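You operate a simulated robot arm through the tools that you are given. There is no shell and no other tool.

Carry out the task below with a simulated robot arm. There is one attempt and no reset: what you move stays moved.

## Task
Soak the orange pot in hot soapy water in the big bowl.
Fine: the spout swings fully over to the big bowl and the pot stands under its mouth; soap in before the water; fill to about the line inside; wait till the crust goes pale; soap back where it stood; tap off. Set down upright: soap bottle.
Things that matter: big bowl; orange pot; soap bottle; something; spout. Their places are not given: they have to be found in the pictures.

It is judged by the outcome, as a careful person would: the job done as asked, and still so three seconds after it is handed in. It fails if anything else is knocked over, pushed out of place, dropped, spilled or broken.

## Robot
A 6-joint arm with a two-finger parallel gripper, fixed in place. Base frame: the origin is at the foot of the arm, x ahead of it, y to its left, z up; the work surface is at about z = 910. Lengths are in mm, angles in degrees, forces in N, time in s.
With the tool pointing down near the work surface it reaches from about 360 to 820 mm from the base axis. Its first joint turns from -166.0 to 166.0 degrees. Payload 3.91 kg.
The tool frame sits at the grasp point between the pads (the TCP): z along the fingers, y along the line on which they close. The tips reach 30 mm beyond it. The gripper opens to 110 mm. The fingers are 20 mm wide and 10 mm thick; the gripper's body (48 by 112 mm) begins 55 mm behind the TCP.
Orientation is told as [roll, pitch, yaw] about the base's x, y, z axes, in that order, counted from this pose: with the fingers straight down and closing along the base's y, the tool's x points along the base's -x, its y along +y and its z along -z.

## Interface
- The arm moves only by the tool send_rows. Its argument "moves" is a list of rows, each an object of numbers (a shift or turn left out is 0, a gripper value left out holds the last): "dx", "dy", "dz": the shift along the tool's x, y, z in mm; "wx", "wy", "wz": the turn, a rotation vector about the tool's x, y, z in degrees. In form: [{"dx": .., "dy": .., "dz": .., "wx": .., "wy": .., "wz": ..}, ...]. A call has 1 to 20 rows; each row shifts and turns the commanded pose from where the row before left it, along the tool's axes as they then stand. "hand" is the opening in per cent of the stroke, from 0 (shut) to 100 (fully open), set as the call begins (left out, the last holds). Rows are played at 5 a second. More than 50 mm and 8.6 degrees between two rows, or a gripper value outside its range, and nothing of the call is played. A pose out of reach is approached as far as the arm can. The call stops where the force on the tool passes 90 N (or 10 N more than at its start, if that is more) or the arm is blocked; 0.2 s more then pass. The fingers move at their own pace (about 45 mm/s each) and stop on an object; they squeeze with about 43 N. The grip force told is the motor's: it shows also when the fingers shut on nothing. Time passes only in rows, and 0.2 s behind the last, so rows that do not move let the fingers close. It gives the time, the measured TCP pose, the force on the tool (base axes), the opening and the grip force at its end, in the units of the frame above (readings bear some noise), with the torque about the TCP (base axes, N m) and any sound that the robot's microphone picked up.
- Cameras (640 x 400 px; columns grow to the right, rows downward): "scene" is fixed at [402.3, 651.3, 1665.8]; the picture's right is [-0.94, -0.35, 0.00], its down [-0.24, 0.64, -0.73] and it looks along [0.26, -0.68, -0.69] (base axes); focal length 285 px, centre (320, 200). "wrist" rides on the gripper at [77, 7, -114] in the tool frame; the picture's right is [-0.09, 1.00, 0.00], its down [-0.80, -0.07, -0.59] and it looks along [-0.59, -0.05, 0.80] (tool axes); focal length 270 px, centre (320, 200).
- get_image(camera): a new picture of that camera. The clock stands still meanwhile.
- lift_body(by): slides the trunk up (or, below 0, down) by that many mm; the arm rides with it, the base frame stays. It gives what a move gives, with no picture.
- locate(camera, pixels): there is no depth. For up to 12 entries [column, row, z] of the newest picture of that camera ("zoom" is the newest enlarged one), the place [x, y] in the base frame at which the ray of that pixel passes the height z, good to about 3 mm. The clock stands still meanwhile.
- close_up(camera, box): a new picture of the part [left, top, right, bottom] of that camera's present view, enlarged. The clock stands still meanwhile.
- job_done(): hands the job in; it is judged then, once.

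Unless the task says otherwise, let go and move clear before handing in.

The tools are called after "Call:" by a JSON object that holds its "api" and its "payload". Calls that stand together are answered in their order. send_rows: Moves the arm, as the interface text tells. Its arguments: {"type":"object","properties":{"moves":{"type":"array"},"hand":{"type":"number"}},"required":["moves"]} The other tools are called the same way: lift_body (by) slides the trunk up or down; get_image (camera) takes a picture; locate (camera, pixels) gives the place at which the rays of pixels pass given heights; close_up (camera, box) takes an enlarged picture of a part of a camera's view; job_done () hands the job in.

At the start:

```text
t: 0.0
tcp_pos: [471.1, -89.0, 1365.8]
tool_rot: [0.0, 0.0, 0.1]
force: [0.5, 0.4, -0.7]
ft_torque: [0.0, 0.0, -0.03]
width: 110.0
finger_force: 0.1
trunk travel left (down, up): [-575.0, 35.0]
```

scene: 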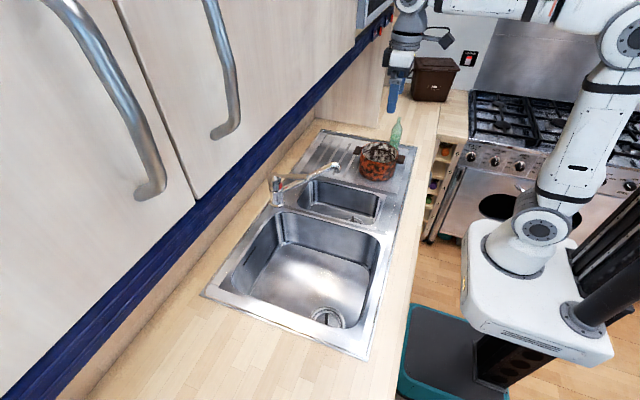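
wrist: 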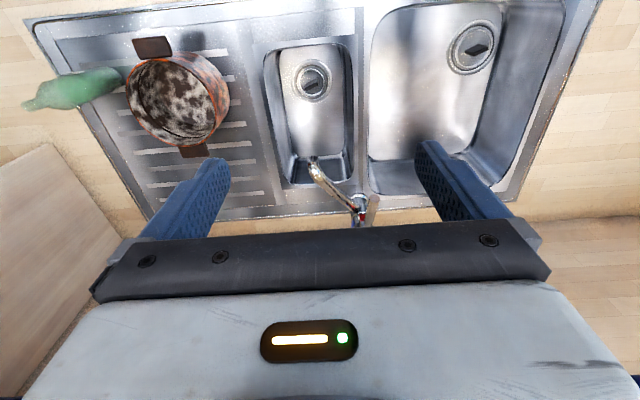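

The pictures show the orange pot on the drainer (scene ~380,160), a green bottle beside it (~397,132), and the spout over the small bowl (~335,168). I'll take close-ups to see the details before I move.

Call:
{"api": "close_up", "payload": {"camera": "scene", "box": [330, 100, 430, 200]}}

Call:
{"api": "close_up", "payload": {"camera": "scene", "box": [250, 140, 360, 220]}}

Call:
{"api": "close_up", "payload": {"camera": "wrist", "box": [0, 0, 260, 180]}}

Call:
{"api": "close_up", "payload": {"camera": "wrist", "box": [240, 0, 560, 230]}}

```text
4.00 times, centred on (380, 150) of scene
```

zoom: 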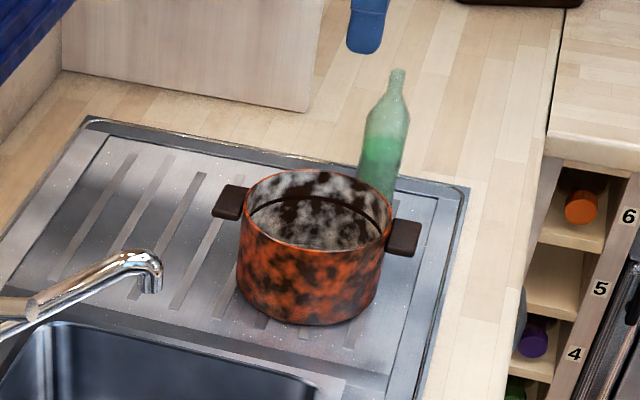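

```text
5.00 times, centred on (305, 180) of scene
```

zoom: 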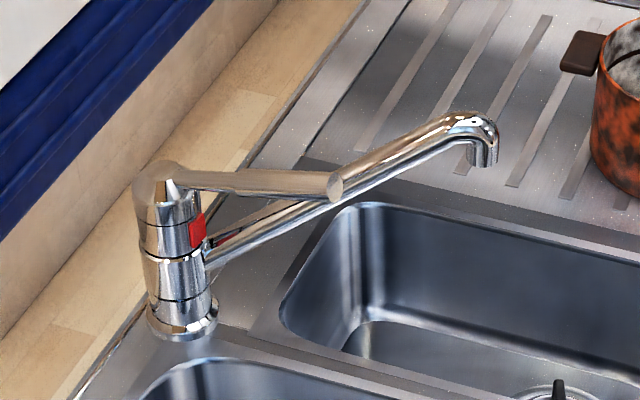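

```text
2.22 times, centred on (130, 90) of wrist
```

zoom: 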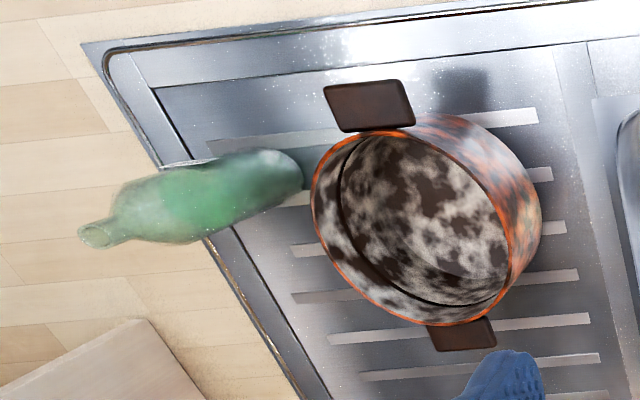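

```text
1.74 times, centred on (400, 115) of wrist
```

zoom: 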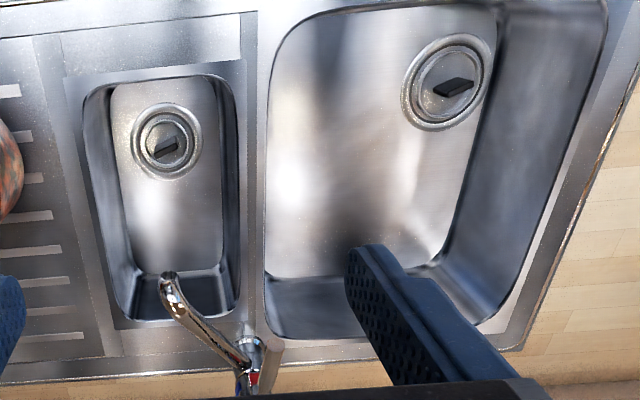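

The pot rim centre is near scene (379,153), the bottle top near (399,118), the tap base near (277,204) and the spout mouth near (337,172). I'll turn these pixels into places.

Call:
{"api": "locate", "payload": {"camera": "scene", "pixels": [[205, 293, 910], [368, 360, 910], [415, 148, 910], [320, 130, 910], [277, 204, 910], [337.4, 172, 1000], [337.4, 172, 1050], [377, 171, 910], [379.5, 152.5, 1010], [399.25, 118, 1100], [399.25, 118, 1150], [380, 240, 910]]}}

Call:
{"api": "locate", "payload": {"camera": "wrist", "pixels": [[360, 210, 910], [313, 165, 1000], [313, 165, 1050], [180, 95, 1010], [180, 95, 910], [110, 78, 910], [38, 105, 1100], [38, 105, 1150], [472, 47, 740], [312, 80, 760], [170, 46, 1000], [192, 150, 1000]]}}

```text
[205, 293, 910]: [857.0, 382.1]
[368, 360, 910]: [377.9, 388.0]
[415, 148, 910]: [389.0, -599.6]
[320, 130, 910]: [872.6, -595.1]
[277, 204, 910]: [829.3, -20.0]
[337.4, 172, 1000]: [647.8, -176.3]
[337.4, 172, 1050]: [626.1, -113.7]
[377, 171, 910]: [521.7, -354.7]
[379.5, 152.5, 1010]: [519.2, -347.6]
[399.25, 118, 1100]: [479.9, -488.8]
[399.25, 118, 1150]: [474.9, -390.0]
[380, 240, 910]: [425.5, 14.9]
```

```text
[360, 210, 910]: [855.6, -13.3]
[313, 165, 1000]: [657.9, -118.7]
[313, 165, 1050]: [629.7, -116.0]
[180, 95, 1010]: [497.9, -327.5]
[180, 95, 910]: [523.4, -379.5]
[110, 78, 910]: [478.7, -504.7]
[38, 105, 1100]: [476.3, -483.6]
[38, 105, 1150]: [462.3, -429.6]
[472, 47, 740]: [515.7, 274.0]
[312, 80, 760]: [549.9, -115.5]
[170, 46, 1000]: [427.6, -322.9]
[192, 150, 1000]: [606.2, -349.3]
```

The pot stands about (515,-350), the bottle about (478,-490), the tap post about (830,-20), and the spout mouth about (628,-115,1050). I need a closer look at the tap before I choose a plan.

Call:
{"api": "close_up", "payload": {"camera": "wrist", "box": [290, 140, 400, 230]}}

Call:
{"api": "close_up", "payload": {"camera": "scene", "box": [260, 160, 310, 215]}}

Call:
{"api": "close_up", "payload": {"camera": "scene", "box": [200, 190, 400, 365]}}

```text
4.44 times, centred on (345, 185) of wrist
```

zoom: 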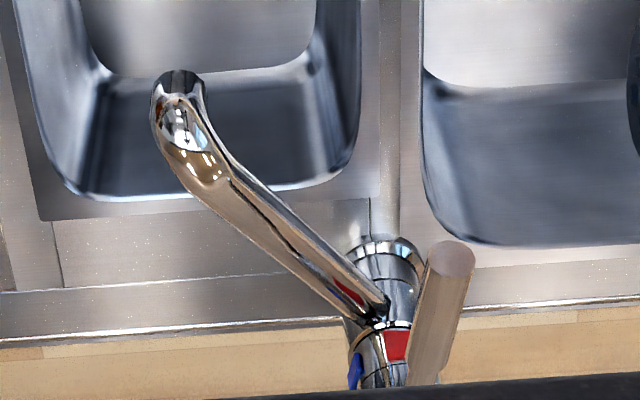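

```text
7.27 times, centred on (285, 188) of scene
```

zoom: 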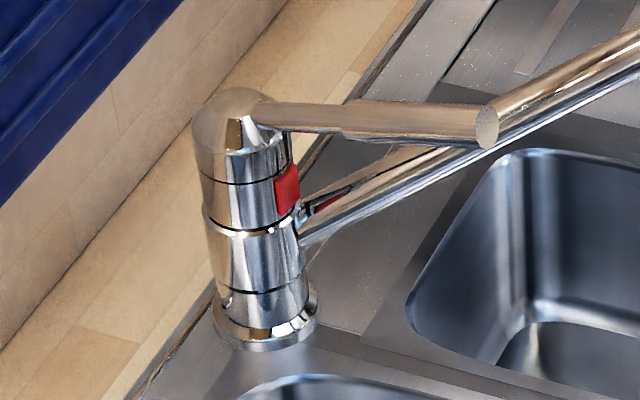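

```text
2.29 times, centred on (300, 278) of scene
```

zoom: 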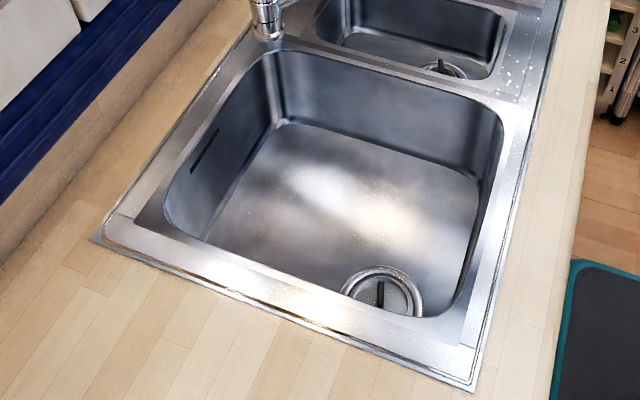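

The tap is a single-lever mixer. The lever end is at scene (307.7,178.4) and wrist (374,198), with a red mark on the post's left and blue on its right. Next I'll find the heights of the lever and spout.

Call:
{"api": "locate", "payload": {"camera": "scene", "pixels": [[307.7, 178.4, 1050], [307.7, 178.4, 1100], [273.3, 174.9, 1050], [273.3, 174.9, 1100], [280.4, 187, 1050], [250, 262, 740], [410, 275, 740], [335, 318, 740], [283, 186, 1000], [277, 204, 910]]}}

Call:
{"api": "locate", "payload": {"camera": "wrist", "pixels": [[374.3, 198, 1050], [374.3, 198, 1100], [365, 222, 1050], [365, 222, 1100], [360, 193, 910], [362, 218, 1050], [353, 223, 1050], [313, 159, 1050]]}}

```text
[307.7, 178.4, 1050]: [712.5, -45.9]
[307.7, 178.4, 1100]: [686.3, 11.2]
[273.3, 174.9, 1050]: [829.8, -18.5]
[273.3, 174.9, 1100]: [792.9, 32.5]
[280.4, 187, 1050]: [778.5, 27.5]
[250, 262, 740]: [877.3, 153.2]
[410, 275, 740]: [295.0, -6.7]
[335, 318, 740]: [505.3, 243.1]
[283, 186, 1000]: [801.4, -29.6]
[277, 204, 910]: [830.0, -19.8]
```

```text
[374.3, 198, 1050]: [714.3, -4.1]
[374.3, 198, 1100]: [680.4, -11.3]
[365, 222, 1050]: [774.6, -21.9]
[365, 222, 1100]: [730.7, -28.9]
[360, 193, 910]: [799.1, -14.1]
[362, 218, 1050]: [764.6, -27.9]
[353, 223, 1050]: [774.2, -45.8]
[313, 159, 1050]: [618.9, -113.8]
```

The lever end is at about (694,-8,1083) and points straight out over -x. I'll move the gripper camera closer to the tap, staying well above it.

Call:
{"api": "send_rows", "payload": {"moves": [{"dx": -35, "dy": 5, "dz": 15}, {"dx": -35, "dy": 5, "dz": 15}, {"dx": -35, "dy": 5, "dz": 15}, {"dx": -35, "dy": 5, "dz": 15}, {"dx": -35, "dy": 5, "dz": 15}, {"dx": -30, "dy": 5, "dz": 15}, {}]}}

Call:
{"api": "get_image", "payload": {"camera": "wrist"}}

Call:
{"api": "get_image", "payload": {"camera": "scene"}}

```text
t: 0.9
tcp_pos: [556.0, -76.5, 1330.8]
tool_rot: [-0.1, 0.3, -0.1]
force: [-91.2, -3.8, -0.1]
ft_torque: [-0.1, -8.22, 0.27]
width: 109.8
finger_force: 0.1
trunk travel left (down, up): [-575.0, 35.0]
stopped in row 4: the force on the tool passed its limit at 114 N (the readings are from after the stop); the commanded pose is now the measured one
```

```text
taken
```

wrist: 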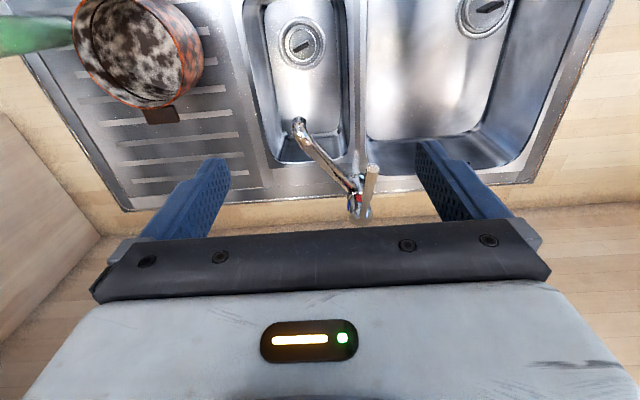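

```text
taken
```

scene: 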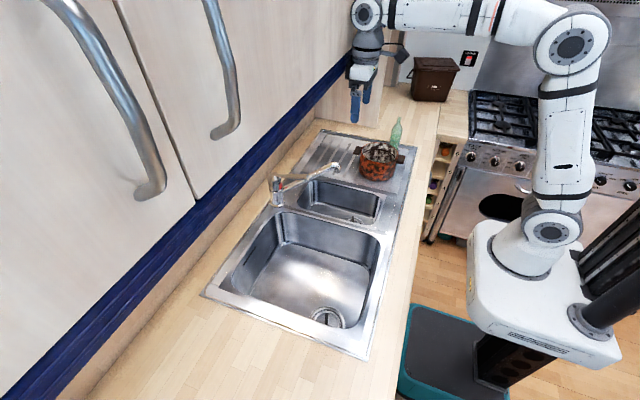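

The tool stopped at 114 N along -x at x=556. The wrist has met the wall cupboard that overhangs the counter above the gripper. I'll back off straight away and then measure the cupboard.

Call:
{"api": "send_rows", "payload": {"moves": [{"dx": 25}, {"dx": 25}, {"dx": 20}, {}]}}

Call:
{"api": "locate", "payload": {"camera": "scene", "pixels": [[240, 130, 1300], [240, 130, 1400], [240, 130, 1500], [210, 200, 1200], [210, 200, 1300], [210, 200, 1400], [262, 110, 1400], [262, 110, 1500], [225, 137, 1400], [225, 137, 1500], [355, 45, 1400], [355, 45, 1500]]}}

Call:
{"api": "get_image", "payload": {"camera": "scene"}}

```text
t: 1.9
tcp_pos: [508.4, -72.7, 1320.7]
tool_rot: [-0.1, 0.8, 0.1]
force: [0.0, -0.1, 0.2]
ft_torque: [0.0, -0.03, -0.01]
width: 110.3
finger_force: 0.1
trunk travel left (down, up): [-575.0, 35.0]
```

```text
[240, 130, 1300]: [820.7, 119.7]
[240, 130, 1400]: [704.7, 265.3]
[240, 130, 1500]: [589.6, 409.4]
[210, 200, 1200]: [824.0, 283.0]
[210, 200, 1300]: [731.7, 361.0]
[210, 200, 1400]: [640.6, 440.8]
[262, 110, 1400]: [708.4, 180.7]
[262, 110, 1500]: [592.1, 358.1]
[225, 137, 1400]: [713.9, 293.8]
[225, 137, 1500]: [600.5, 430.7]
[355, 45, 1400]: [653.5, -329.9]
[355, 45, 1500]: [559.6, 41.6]
```

```text
taken
```

scene: 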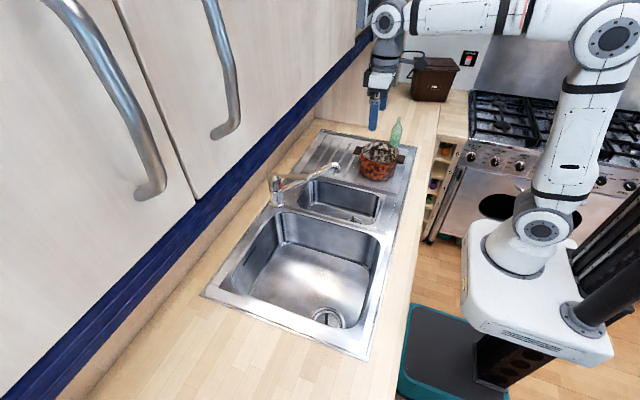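

The cupboard front is at about x≈610 with its lower edge near z≈1470, so the wrist must stay behind or below that. I'll tilt the tool forward 30°, which moves the wrist back, and come down to look at the tap.

Call:
{"api": "send_rows", "payload": {"moves": [{"wy": -7.5}, {"wy": -7.5}, {"wy": -7.5}, {"wy": -7.5}, {"dx": 4.1, "dy": 13.2, "dz": 39.2}, {"dx": 4.1, "dy": 13.2, "dz": 39.2}, {"dx": 4.1, "dy": 13.2, "dz": 39.2}, {"dx": 4.1, "dy": 13.2, "dz": 39.2}, {"dx": 4.1, "dy": 13.2, "dz": 39.2}, {}]}}

Call:
{"api": "get_image", "payload": {"camera": "wrist"}}

```text
t: 4.1
tcp_pos: [585.5, -9.2, 1137.5]
tool_rot: [-0.1, -29.2, 0.3]
force: [0.6, 0.8, -0.5]
ft_torque: [-0.02, -0.02, 0.0]
width: 109.9
finger_force: 0.0
trunk travel left (down, up): [-575.0, 35.0]
```

```text
taken
```

wrist: 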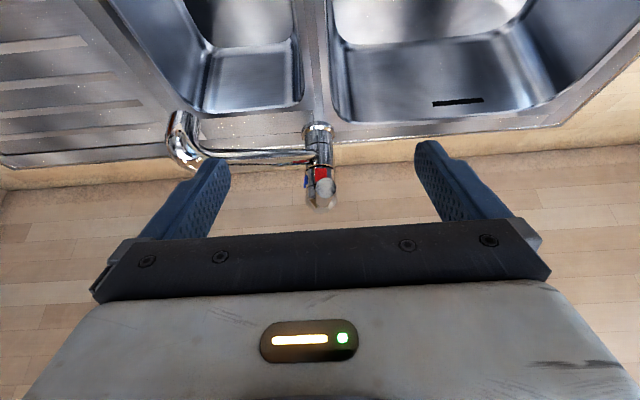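

Call:
{"api": "close_up", "payload": {"camera": "wrist", "box": [150, 100, 350, 225]}}

Call:
{"api": "close_up", "payload": {"camera": "wrist", "box": [285, 115, 355, 215]}}

Call:
{"api": "get_image", "payload": {"camera": "scene"}}

```text
3.20 times, centred on (250, 162) of wrist
```

zoom: 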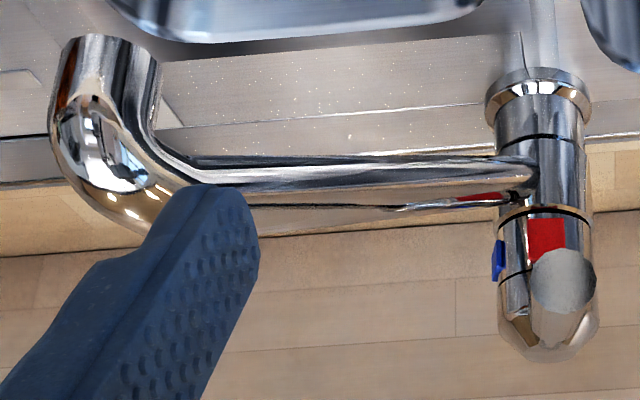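

```text
4.00 times, centred on (320, 165) of wrist
```

zoom: 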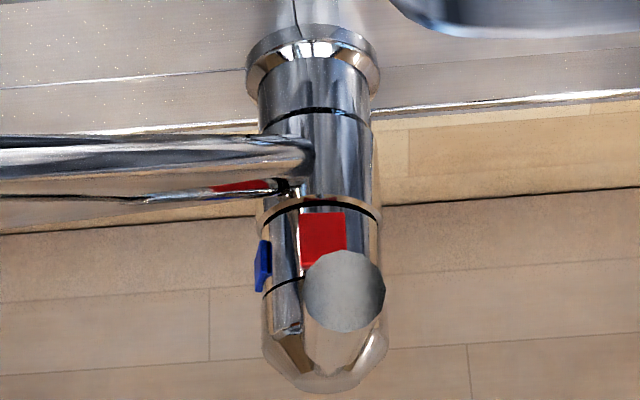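

```text
taken
```

scene: 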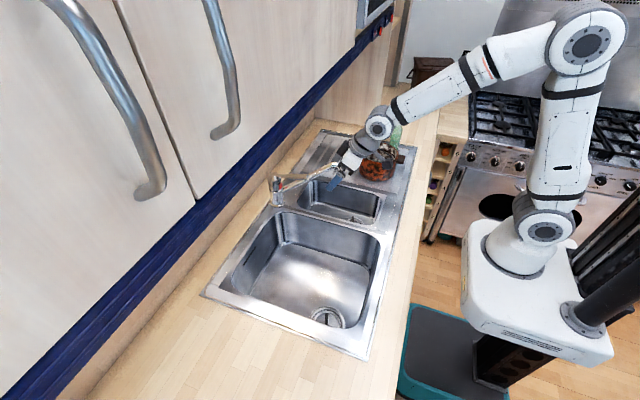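

Now I can see the red mark facing front and the blue one on the right side, with the lever standing over the red. Next I'll pin down the spout's mouth and tube, and the rim of the big bowl.

Call:
{"api": "locate", "payload": {"camera": "wrist", "pixels": [[182, 112, 1020], [182, 112, 1040], [182, 112, 1060], [240, 155, 1000], [240, 155, 1020], [240, 155, 1040], [312, 155, 980], [312, 155, 1000], [326, 184, 1060], [326, 184, 1080], [326, 184, 1100], [318, 130, 910]]}}

Call:
{"api": "locate", "payload": {"camera": "scene", "pixels": [[337.4, 172.6, 1020], [337.4, 172.6, 1040], [337.4, 172.6, 1060], [283, 212, 910], [381, 238, 910], [362, 330, 910], [237, 282, 910], [305, 205, 910], [303, 182, 910], [380, 197, 910]]}}

Call:
{"api": "close_up", "payload": {"camera": "scene", "box": [220, 150, 420, 275]}}

```text
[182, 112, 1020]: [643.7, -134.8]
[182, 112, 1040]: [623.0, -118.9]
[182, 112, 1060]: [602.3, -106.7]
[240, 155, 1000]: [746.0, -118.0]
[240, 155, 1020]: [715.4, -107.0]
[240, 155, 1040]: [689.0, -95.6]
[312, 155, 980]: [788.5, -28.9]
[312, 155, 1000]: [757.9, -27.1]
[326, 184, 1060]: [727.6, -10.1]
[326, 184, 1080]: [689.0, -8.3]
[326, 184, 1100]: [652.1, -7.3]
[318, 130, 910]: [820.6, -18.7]
```

```text
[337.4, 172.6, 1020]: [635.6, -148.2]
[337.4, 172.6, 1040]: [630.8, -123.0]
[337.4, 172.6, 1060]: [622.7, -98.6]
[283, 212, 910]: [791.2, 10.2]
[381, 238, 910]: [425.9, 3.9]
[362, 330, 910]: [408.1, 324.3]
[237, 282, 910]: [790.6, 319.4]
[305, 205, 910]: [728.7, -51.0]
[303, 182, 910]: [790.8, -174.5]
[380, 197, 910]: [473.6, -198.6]
```

```text
3.20 times, centred on (320, 212) of scene
```

zoom: 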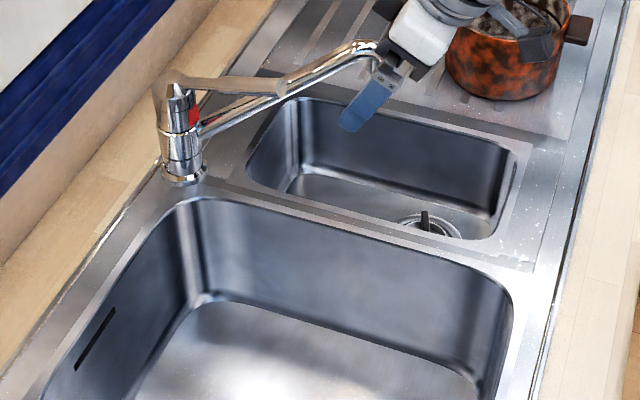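

The mouth is at about (628,-121,1037) and the spout radius about 225. The big bowl spans roughly x 408–790, y 5–322. I'll close the fingers, go round to the far side of the spout, set the tool upright and come down beside the tube.

Call:
{"api": "send_rows", "payload": {"hand": 0, "moves": [{"dx": 7.4, "dy": -41.5, "dz": -9.9}, {"dx": 7.4, "dy": -41.5, "dz": -9.9}, {"dx": 7.4, "dy": -41.5, "dz": -9.9}, {"dx": 7.4, "dy": -41.5, "dz": -9.9}, {"wy": 7.3}, {"wy": 7.3}, {"wy": 7.3}, {"wy": 7.3}, {"dz": 31}, {"dz": 31}, {"dz": 30}, {}]}}

Call:
{"api": "get_image", "payload": {"camera": "scene"}}

```text
t: 6.7
tcp_pos: [541.2, -174.0, 1065.7]
tool_rot: [-0.1, 0.0, 0.2]
force: [0.6, 0.3, -0.8]
ft_torque: [0.0, 0.03, 0.0]
width: 0.0
finger_force: 37.8
trunk travel left (down, up): [-575.0, 35.0]
```

```text
taken
```

scene: 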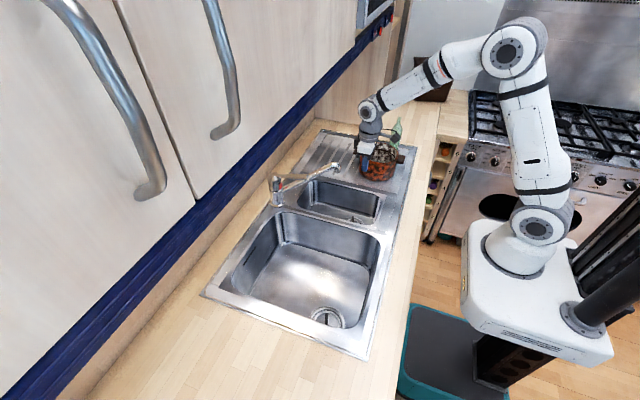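

The arm is where I wanted it, with the fingers shut. I'll slide forward beside the spout tube and check before pushing.

Call:
{"api": "send_rows", "payload": {"moves": [{"dx": -32}, {"dx": -32}, {"dx": -32}, {"dx": -30}, {}]}}

Call:
{"api": "close_up", "payload": {"camera": "scene", "box": [250, 110, 400, 210]}}

Call:
{"api": "get_image", "payload": {"camera": "wrist"}}

```text
t: 7.9
tcp_pos: [669.8, -174.4, 1067.8]
tool_rot: [-0.1, 0.0, -0.1]
force: [-0.3, -0.2, 0.0]
ft_torque: [-0.01, -0.03, -0.01]
width: 0.0
finger_force: 38.0
trunk travel left (down, up): [-575.0, 35.0]
```

```text
4.00 times, centred on (325, 160) of scene
```

zoom: 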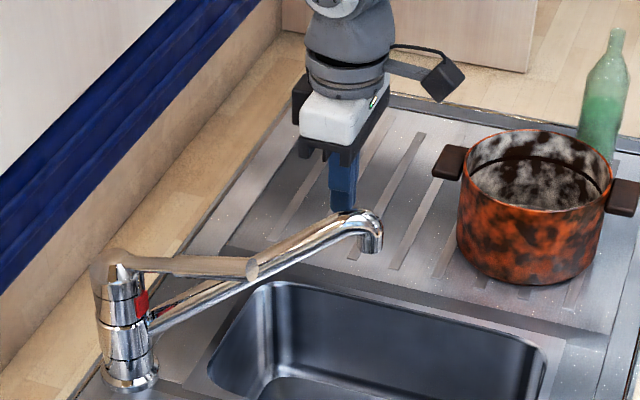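

```text
taken
```

wrist: 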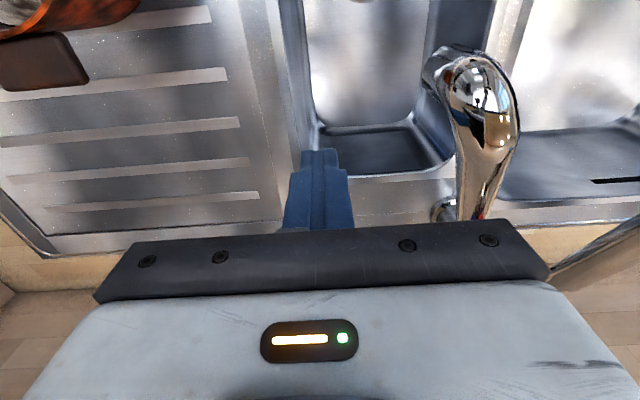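

The finger is beside the tube with the lever clear above. I'll push the spout along its arc toward the big bowl.

Call:
{"api": "send_rows", "payload": {"moves": [{"dy": 25}, {"dy": 25}, {"dx": 11.6, "dy": 25}, {"dx": 11.6, "dy": 25}, {"dx": 3.8, "dy": 24.7}, {"dx": 3.8, "dy": 24.7}, {}]}}

Call:
{"api": "close_up", "payload": {"camera": "scene", "box": [250, 130, 400, 230]}}

```text
t: 9.5
tcp_pos: [637.0, -24.9, 1067.7]
tool_rot: [-0.2, 0.0, 0.0]
force: [0.0, 0.1, -0.1]
ft_torque: [0.02, -0.01, -0.02]
width: 0.1
finger_force: 37.4
trunk travel left (down, up): [-575.0, 35.0]
```

```text
4.00 times, centred on (325, 180) of scene
```

zoom: 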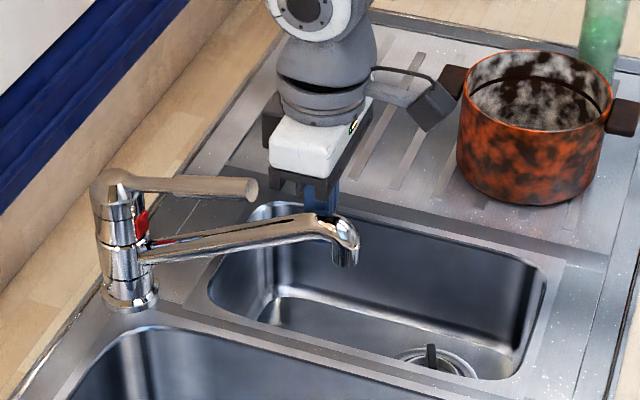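

The spout follows with almost no force, and the lever is unmoved. I'll continue along the arc.

Call:
{"api": "send_rows", "payload": {"moves": [{"dx": -2.7, "dy": 24.8}, {"dx": -2.7, "dy": 24.8}, {"dx": -9, "dy": 23.2}, {"dx": -9, "dy": 23.2}, {}]}}

Call:
{"api": "close_up", "payload": {"camera": "scene", "box": [240, 130, 400, 237]}}

Call:
{"api": "get_image", "payload": {"camera": "wrist"}}

```text
t: 10.7
tcp_pos: [660.1, 71.1, 1069.0]
tool_rot: [-0.1, 0.0, 0.1]
force: [-0.4, 0.7, 0.2]
ft_torque: [0.0, 0.02, 0.0]
width: 0.3
finger_force: 37.6
trunk travel left (down, up): [-575.0, 35.0]
```

```text
3.74 times, centred on (320, 184) of scene
```

zoom: 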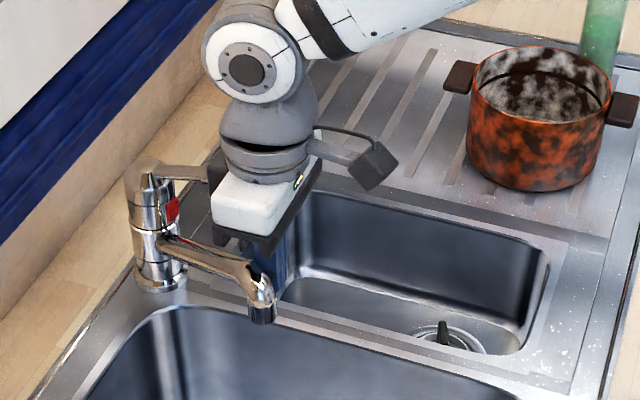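

```text
taken
```

wrist: 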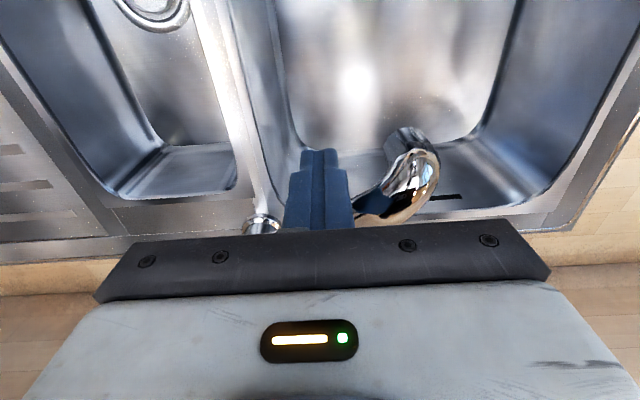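

The spout is now at about 145°, with its mouth over the big bowl's corner. I'll keep pushing gently to find where its swing ends.

Call:
{"api": "send_rows", "payload": {"moves": [{"dx": -9.8, "dy": 13.4}, {"dx": -9.8, "dy": 13.4}, {"dx": -9.8, "dy": 13.4}, {}]}}

Call:
{"api": "close_up", "payload": {"camera": "scene", "box": [220, 150, 380, 257]}}

Call:
{"api": "get_image", "payload": {"camera": "wrist"}}

```text
t: 11.5
tcp_pos: [674.0, 90.2, 1067.2]
tool_rot: [-1.0, 1.6, -0.5]
force: [-32.0, -33.7, 17.8]
ft_torque: [0.21, -0.3, 0.07]
width: 0.0
finger_force: 37.9
trunk travel left (down, up): [-575.0, 35.0]
stopped in row 3: the force on the tool passed its limit at 105 N (the readings are from after the stop); the commanded pose is now the measured one
```

```text
3.74 times, centred on (300, 204) of scene
```

zoom: 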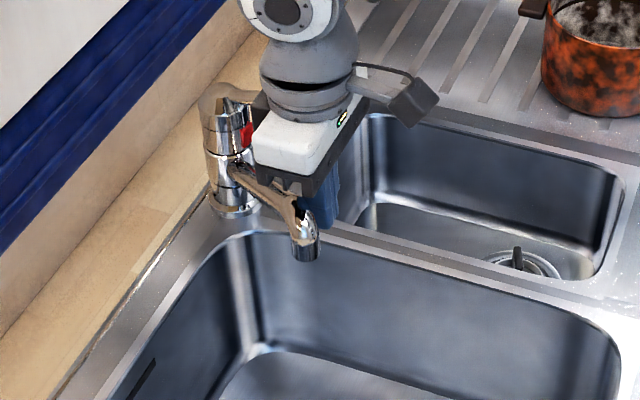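

```text
taken
```

wrist: 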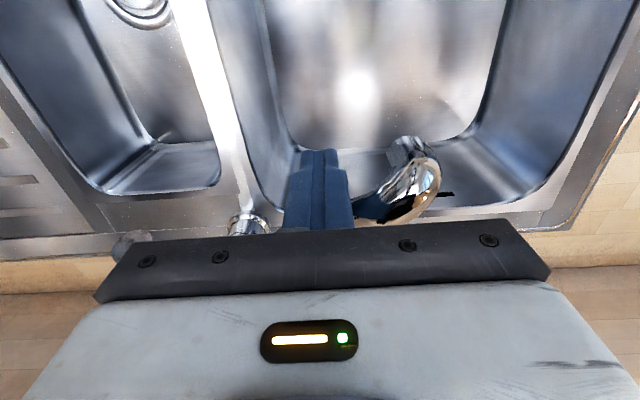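

The swing ended at a firm stop (105 N), with the spout at about 139°. I'll back the finger off the tube, retreat, and look at where the mouth now stands.

Call:
{"api": "send_rows", "payload": {"moves": [{"dx": 8, "dy": -12}, {"dx": 12, "dy": -13}, {"dx": 40}, {"dx": 45}, {"dx": 45}, {"dx": 45}, {}]}}

Call:
{"api": "get_image", "payload": {"camera": "wrist"}}

Call:
{"api": "get_image", "payload": {"camera": "scene"}}

Call:
{"api": "close_up", "payload": {"camera": "scene", "box": [230, 150, 350, 230]}}

```text
t: 13.1
tcp_pos: [486.6, 76.1, 1066.2]
tool_rot: [-0.9, 1.6, -0.3]
force: [0.4, -0.3, -0.6]
ft_torque: [0.0, -0.02, 0.05]
width: 0.0
finger_force: 37.4
trunk travel left (down, up): [-575.0, 35.0]
```

```text
taken
```

wrist: 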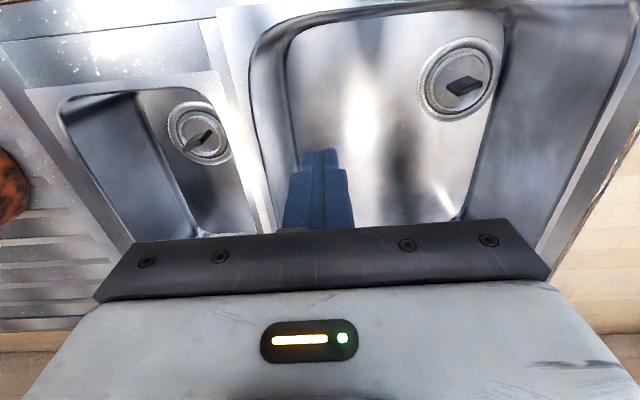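

```text
taken
```

scene: 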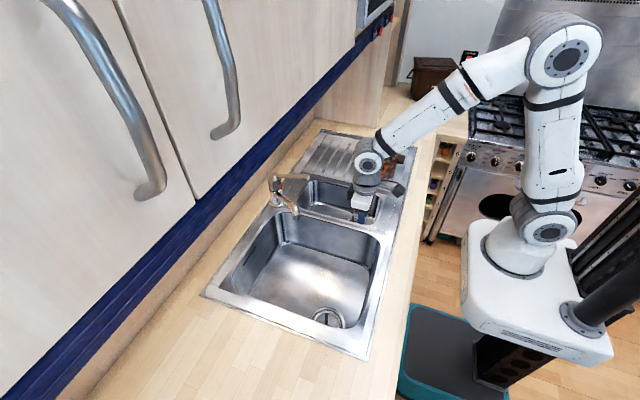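

```text
5.00 times, centred on (290, 190) of scene
```

zoom: 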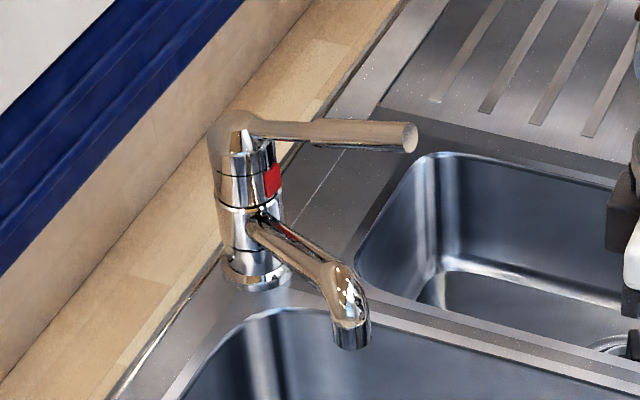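

The mouth is now at scene (296.4,218.4). I'll locate it and the big bowl's drain from both views to get the floor height.

Call:
{"api": "locate", "payload": {"camera": "scene", "pixels": [[296.4, 218.4, 1030], [296.4, 218.4, 1037], [296.4, 218.4, 1045], [329, 317, 760], [329, 317, 780], [274, 238, 770], [369, 266, 770], [345, 325, 770], [228, 280, 770]]}}

Call:
{"api": "locate", "payload": {"camera": "wrist", "pixels": [[461, 78, 760], [461, 78, 780], [303, 165, 770], [450, 215, 770]]}}

Call:
{"api": "close_up", "payload": {"camera": "scene", "box": [200, 190, 400, 365]}}

```text
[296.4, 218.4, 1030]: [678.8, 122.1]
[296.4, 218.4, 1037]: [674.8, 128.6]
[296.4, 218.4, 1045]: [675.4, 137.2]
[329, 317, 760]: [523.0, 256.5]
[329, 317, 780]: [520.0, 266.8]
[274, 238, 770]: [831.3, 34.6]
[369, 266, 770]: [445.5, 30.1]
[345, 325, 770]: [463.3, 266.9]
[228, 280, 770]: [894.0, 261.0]
```

```text
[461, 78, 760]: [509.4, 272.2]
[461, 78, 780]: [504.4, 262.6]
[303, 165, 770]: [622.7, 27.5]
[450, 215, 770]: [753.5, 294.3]
```

```text
2.29 times, centred on (300, 278) of scene
```

zoom: 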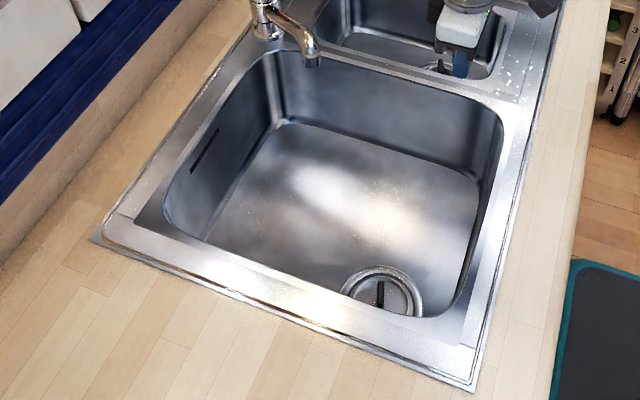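

The mouth is at about (674,129,1037) and the big bowl's floor at about z≈770. Now I'll go and look at the pot and bottle from above-near.

Call:
{"api": "send_rows", "payload": {"hand": 100, "moves": [{"dx": 50, "dz": -50, "wx": -0.9, "wy": -1.6, "wz": -0.3}, {"dx": 50, "dz": -49}, {"dy": -46}, {"dy": -46}, {"dy": -46}, {"dy": -46}, {"dy": -46}, {"dy": -46}, {"dy": -46}, {"dy": -46}, {"dy": -46}, {}]}}

Call:
{"api": "get_image", "payload": {"camera": "wrist"}}

Call:
{"api": "close_up", "payload": {"camera": "wrist", "box": [200, 80, 460, 230]}}

```text
refused: row 1 steps farther than a row can; nothing moved
```

```text
taken
```

wrist: 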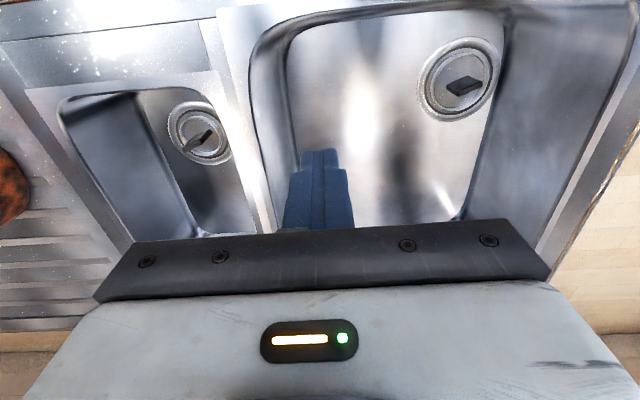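

```text
2.46 times, centred on (330, 155) of wrist
```

zoom: 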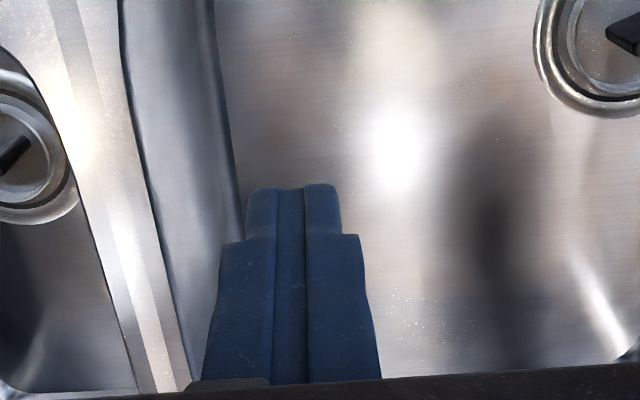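

That call was refused because one row's step was too long (70 mm combined). I'll send the same path in shorter rows.

Call:
{"api": "send_rows", "payload": {"hand": 100, "moves": [{"dx": 33, "dz": -33, "wx": -0.9, "wy": -1.6, "wz": -0.3}, {"dx": 33, "dz": -33}, {"dx": 34, "dz": -33}, {"dy": -46}, {"dy": -46}, {"dy": -46}, {"dy": -46}, {"dy": -46}, {"dy": -46}, {"dy": -46}, {"dy": -46}, {"dy": -46}, {}]}}

Call:
{"api": "get_image", "payload": {"camera": "wrist"}}

Call:
{"api": "close_up", "payload": {"camera": "wrist", "box": [200, 80, 460, 230]}}

```text
t: 15.9
tcp_pos: [387.9, -336.8, 1169.6]
tool_rot: [0.0, -0.2, 0.1]
force: [1.4, 0.1, 0.2]
ft_torque: [0.01, 0.01, 0.0]
width: 110.4
finger_force: 0.1
trunk travel left (down, up): [-575.0, 35.0]
```

```text
taken
```

wrist: 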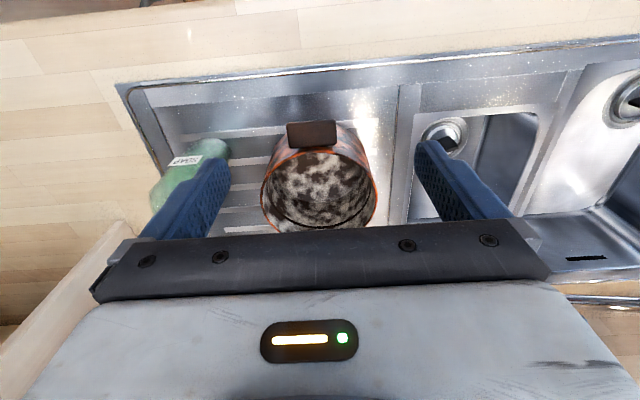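

```text
2.46 times, centred on (330, 155) of wrist
```

zoom: 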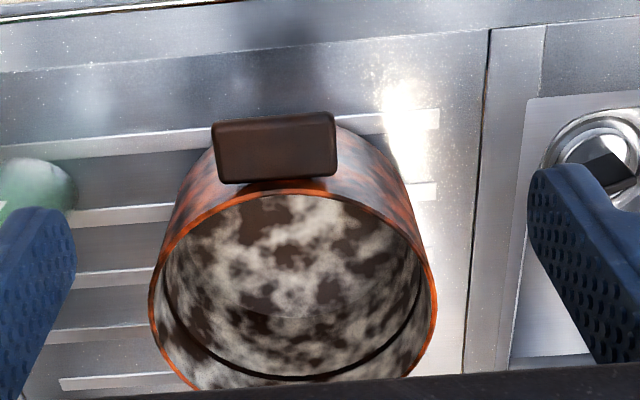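

The pot's rim shows clearly: left edge zoom (150,300), right (437,290), near (285,190), with the dark line inside. I'll locate the rim at a few heights and compare it with the scene view.

Call:
{"api": "locate", "payload": {"camera": "zoom", "pixels": [[150, 300, 1000], [437, 290, 1000], [285, 190, 1000], [150, 300, 1020], [437, 290, 1020], [285, 190, 1020], [212, 150, 1000], [335, 145, 1000], [270, 112, 1000]]}}

Call:
{"api": "close_up", "payload": {"camera": "scene", "box": [320, 100, 440, 200]}}

Call:
{"api": "close_up", "payload": {"camera": "wrist", "box": [100, 60, 260, 230]}}

```text
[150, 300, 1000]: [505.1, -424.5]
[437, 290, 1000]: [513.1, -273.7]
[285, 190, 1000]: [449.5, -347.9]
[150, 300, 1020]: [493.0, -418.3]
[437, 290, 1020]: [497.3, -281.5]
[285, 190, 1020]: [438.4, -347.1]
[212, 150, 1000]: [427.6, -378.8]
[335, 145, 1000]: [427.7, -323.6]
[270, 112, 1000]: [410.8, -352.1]
```

```text
4.00 times, centred on (380, 150) of scene
```

zoom: 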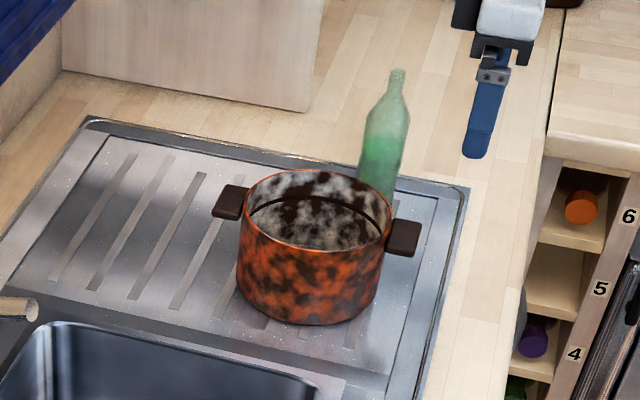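

```text
2.35 times, centred on (180, 145) of wrist
```

zoom: 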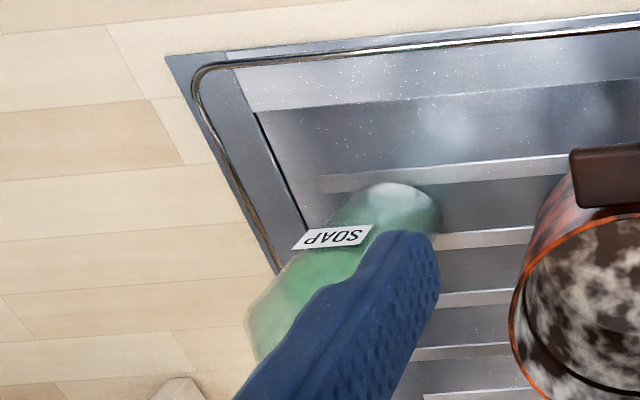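

The rim is at z≈1009, its centre about (518,-349) and its diameter about 144. Handles point along ±x, with the bottle marked SOAP behind. I'll pinch the wall at the pot's near-left (135°), so I'll turn the tool 45° and move above that spot.

Call:
{"api": "send_rows", "payload": {"hand": 45, "moves": [{"wz": -7.5}, {"wz": -7.5}, {"wz": -7.5}, {"wz": -7.5}, {"wz": -7.5}, {"wz": -7.5}, {"dx": -41.4, "dy": -15.2, "dz": 20}, {"dx": -41.4, "dy": -15.2, "dz": 20}, {"dz": 10}, {}]}}

Call:
{"api": "get_image", "payload": {"camera": "wrist"}}

Call:
{"api": "close_up", "payload": {"camera": "scene", "box": [320, 100, 440, 200]}}

```text
t: 18.1
tcp_pos: [469.1, -301.1, 1116.5]
tool_rot: [0.0, 0.1, 45.0]
force: [0.1, -0.5, 1.2]
ft_torque: [0.01, 0.01, 0.0]
width: 49.4
finger_force: 0.1
trunk travel left (down, up): [-575.0, 35.0]
```

```text
taken
```

wrist: 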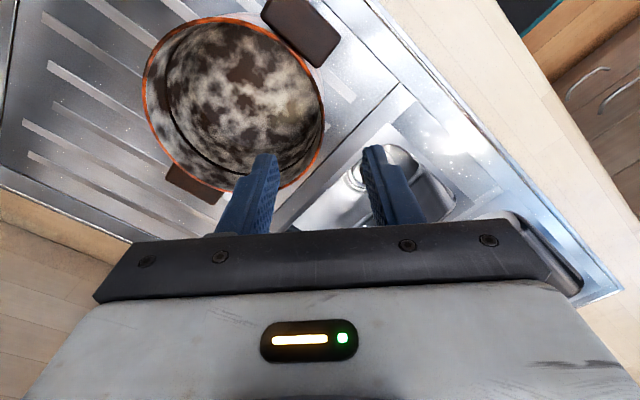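

```text
4.00 times, centred on (380, 150) of scene
```

zoom: 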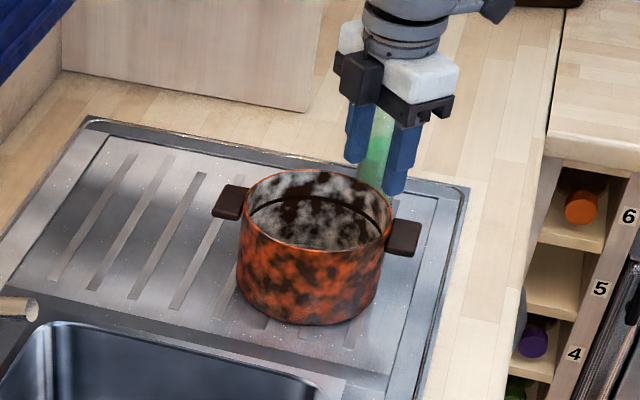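

The fingers straddle toward the rim. I'll check the rim points (143,80), (325,125), (225,17), (265,185) at z 1009 against my centre estimate.

Call:
{"api": "locate", "payload": {"camera": "wrist", "pixels": [[143, 80, 1009], [325, 125, 1009], [225, 17, 1009], [160, 145, 1009], [318, 85, 1009], [180, 28, 1009], [222, 180, 1009], [300, 170, 1009], [300, 30, 1000], [195, 182, 1000]]}}

```text
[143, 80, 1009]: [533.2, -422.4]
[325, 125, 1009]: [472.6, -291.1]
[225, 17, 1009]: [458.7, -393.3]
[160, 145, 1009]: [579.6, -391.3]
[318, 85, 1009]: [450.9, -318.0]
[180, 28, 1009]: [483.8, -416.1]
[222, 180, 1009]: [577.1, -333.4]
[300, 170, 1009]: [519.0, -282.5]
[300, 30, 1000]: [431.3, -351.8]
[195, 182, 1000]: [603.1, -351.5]
```

The rim fits a circle at (516,-352) with radius 72, so the TCP is right over the wall. I'll lower the fingers astride it.

Call:
{"api": "send_rows", "payload": {"moves": [{"dx": 2.8, "dz": 40}, {"dz": 40}, {"dz": 30}, {"dz": 25}, {}]}}

Call:
{"api": "get_image", "payload": {"camera": "wrist"}}

Call:
{"api": "close_up", "payload": {"camera": "scene", "box": [320, 100, 440, 200]}}

```text
t: 19.3
tcp_pos: [466.9, -304.9, 981.7]
tool_rot: [0.0, 0.0, 44.9]
force: [-0.6, 0.2, 0.4]
ft_torque: [0.03, 0.0, 0.01]
width: 49.5
finger_force: 0.2
trunk travel left (down, up): [-575.0, 35.0]
```

```text
taken
```

wrist: 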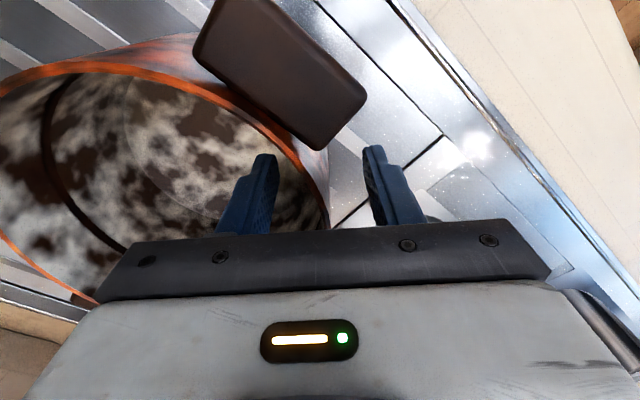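

```text
4.00 times, centred on (380, 150) of scene
```

zoom: 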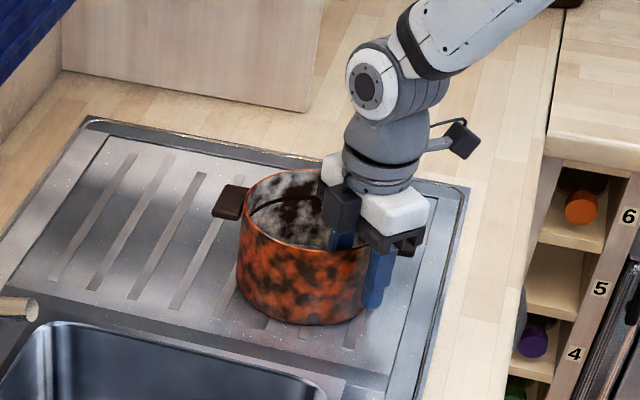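

One finger is inside the pot and one outside the wall. I'll close the grip.

Call:
{"api": "send_rows", "payload": {"hand": 0, "moves": [{}, {}, {}, {}, {}]}}

Call:
{"api": "send_rows", "payload": {"moves": [{"dz": -10}, {"dz": -15}, {}, {}]}}

Call:
{"api": "get_image", "payload": {"camera": "wrist"}}

Call:
{"api": "close_up", "payload": {"camera": "scene", "box": [320, 100, 440, 200]}}

```text
t: 20.5
tcp_pos: [467.0, -305.9, 983.8]
tool_rot: [-0.3, -0.1, 45.1]
force: [1.5, -1.6, 9.4]
ft_torque: [-1.33, -1.39, -0.05]
width: 3.1
finger_force: 43.6
trunk travel left (down, up): [-575.0, 35.0]
```

```text
t: 21.5
tcp_pos: [467.0, -304.3, 1010.4]
tool_rot: [-0.1, -0.2, 45.0]
force: [0.8, -1.4, 4.0]
ft_torque: [-0.99, -0.77, -0.09]
width: 2.6
finger_force: 42.3
trunk travel left (down, up): [-575.0, 35.0]
```

```text
taken
```

wrist: 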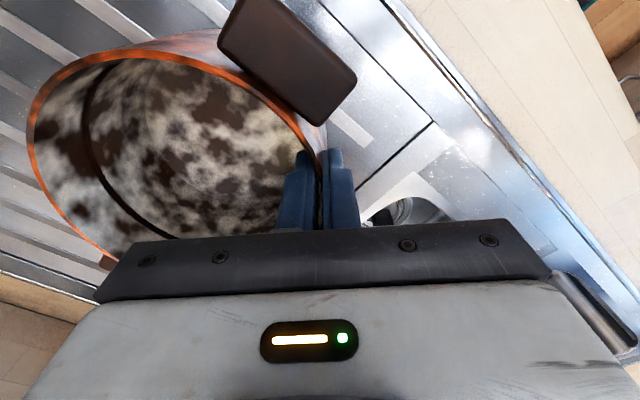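

```text
4.00 times, centred on (380, 150) of scene
```

zoom: 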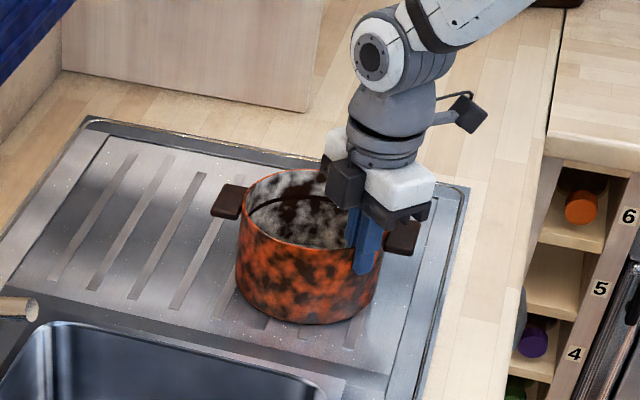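

Hand rose 27 mm, but the scene shows the rim still at row ~168 of the zoom, so the fingers slid up the wall instead of lifting the pot. I'll lift a few millimetres while reading the force, to learn whether the pot is heavy or the wall slippery.

Call:
{"api": "send_rows", "payload": {"moves": [{"dz": -3}]}}

Call:
{"api": "close_up", "payload": {"camera": "scene", "box": [350, 130, 410, 190]}}

Call:
{"api": "close_up", "payload": {"camera": "wrist", "box": [220, 90, 420, 240]}}

```text
t: 21.9
tcp_pos: [465.9, -304.9, 1009.8]
tool_rot: [0.1, 0.0, 45.0]
force: [-0.7, -1.6, 0.2]
ft_torque: [-0.36, -0.26, -0.12]
width: 2.7
finger_force: 42.8
trunk travel left (down, up): [-575.0, 35.0]
```

```text
6.67 times, centred on (380, 160) of scene
```

zoom: 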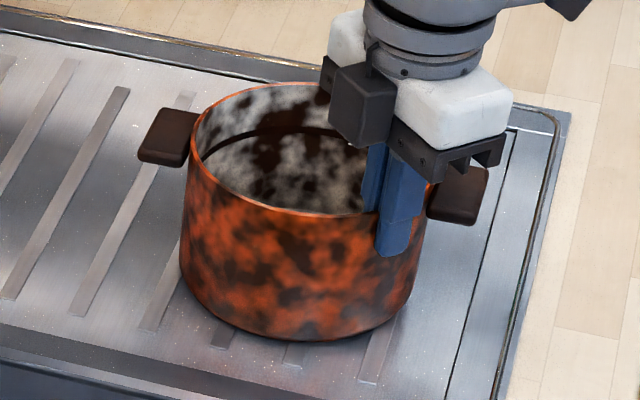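

```text
2.67 times, centred on (320, 165) of wrist
```

zoom: 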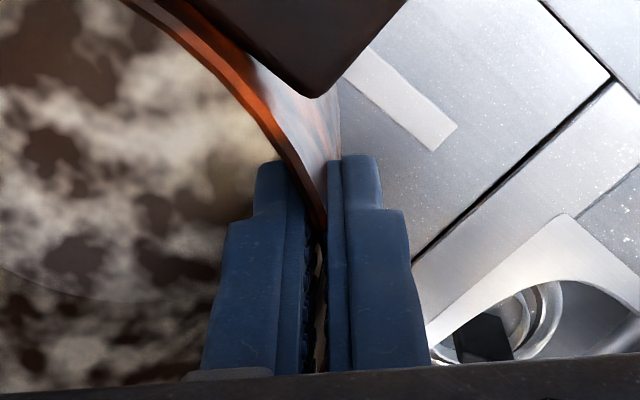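

The pot still stands on the drainer, and the readings suggest that the fingers touch the wall unevenly: rim outside, tip inside. I'll measure the wall's slope from the scene to choose a better grip.

Call:
{"api": "locate", "payload": {"camera": "zoom", "pixels": [[300, 160, 900]]}}

Call:
{"api": "close_up", "payload": {"camera": "scene", "box": [350, 130, 410, 190]}}

Call:
{"api": "locate", "payload": {"camera": "scene", "pixels": [[377, 181, 905], [360, 150.5, 1009], [360, 172, 910], [358.5, 165, 950], [396.5, 160, 1009], [394, 173, 925], [378, 162.3, 1009], [378, 142.5, 1009]]}}

```text
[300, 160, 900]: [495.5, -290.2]
```

```text
6.67 times, centred on (380, 160) of scene
```

zoom: 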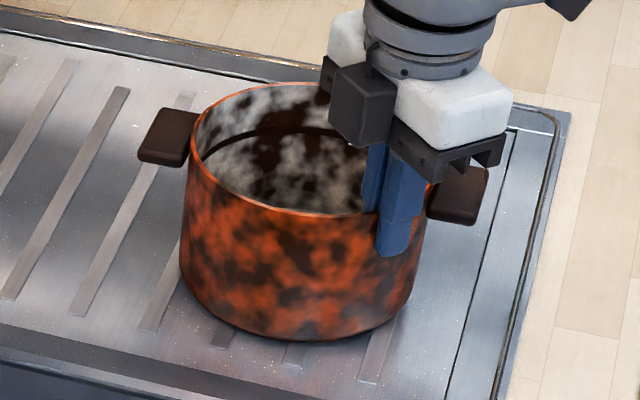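

```text
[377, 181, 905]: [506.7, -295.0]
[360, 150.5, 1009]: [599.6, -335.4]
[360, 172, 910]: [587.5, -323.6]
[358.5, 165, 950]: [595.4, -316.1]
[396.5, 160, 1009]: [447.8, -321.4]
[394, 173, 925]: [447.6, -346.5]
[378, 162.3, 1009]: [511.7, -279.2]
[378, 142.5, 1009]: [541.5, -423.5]
```

The silhouette shows vertical walls, so the slip may come from uneven contact at first closing. The grip reads nearly balanced now (torque ~-0.4), so I'll test a small slow lift from here and watch the force.

Call:
{"api": "send_rows", "payload": {"moves": [{"dz": -3}, {"dz": -3}]}}

Call:
{"api": "close_up", "payload": {"camera": "scene", "box": [350, 130, 410, 190]}}

Call:
{"api": "close_up", "payload": {"camera": "wrist", "box": [220, 90, 420, 240]}}

```text
t: 22.5
tcp_pos: [467.7, -303.5, 1016.2]
tool_rot: [0.0, 0.1, 44.9]
force: [-0.4, -0.1, -5.1]
ft_torque: [0.26, 0.26, 0.04]
width: 2.4
finger_force: 43.2
trunk travel left (down, up): [-575.0, 35.0]
```

```text
6.67 times, centred on (380, 160) of scene
```

zoom: 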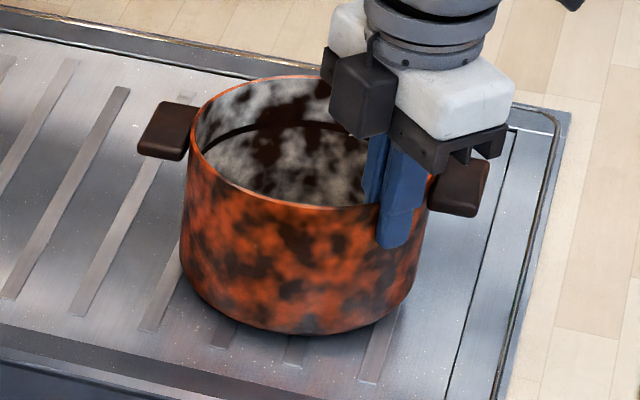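

```text
2.67 times, centred on (320, 165) of wrist
```

zoom: 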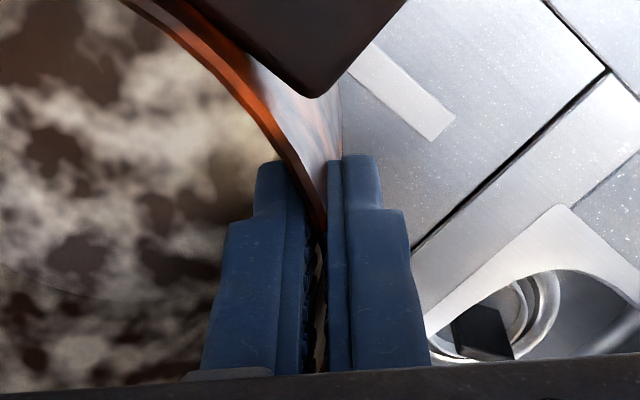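

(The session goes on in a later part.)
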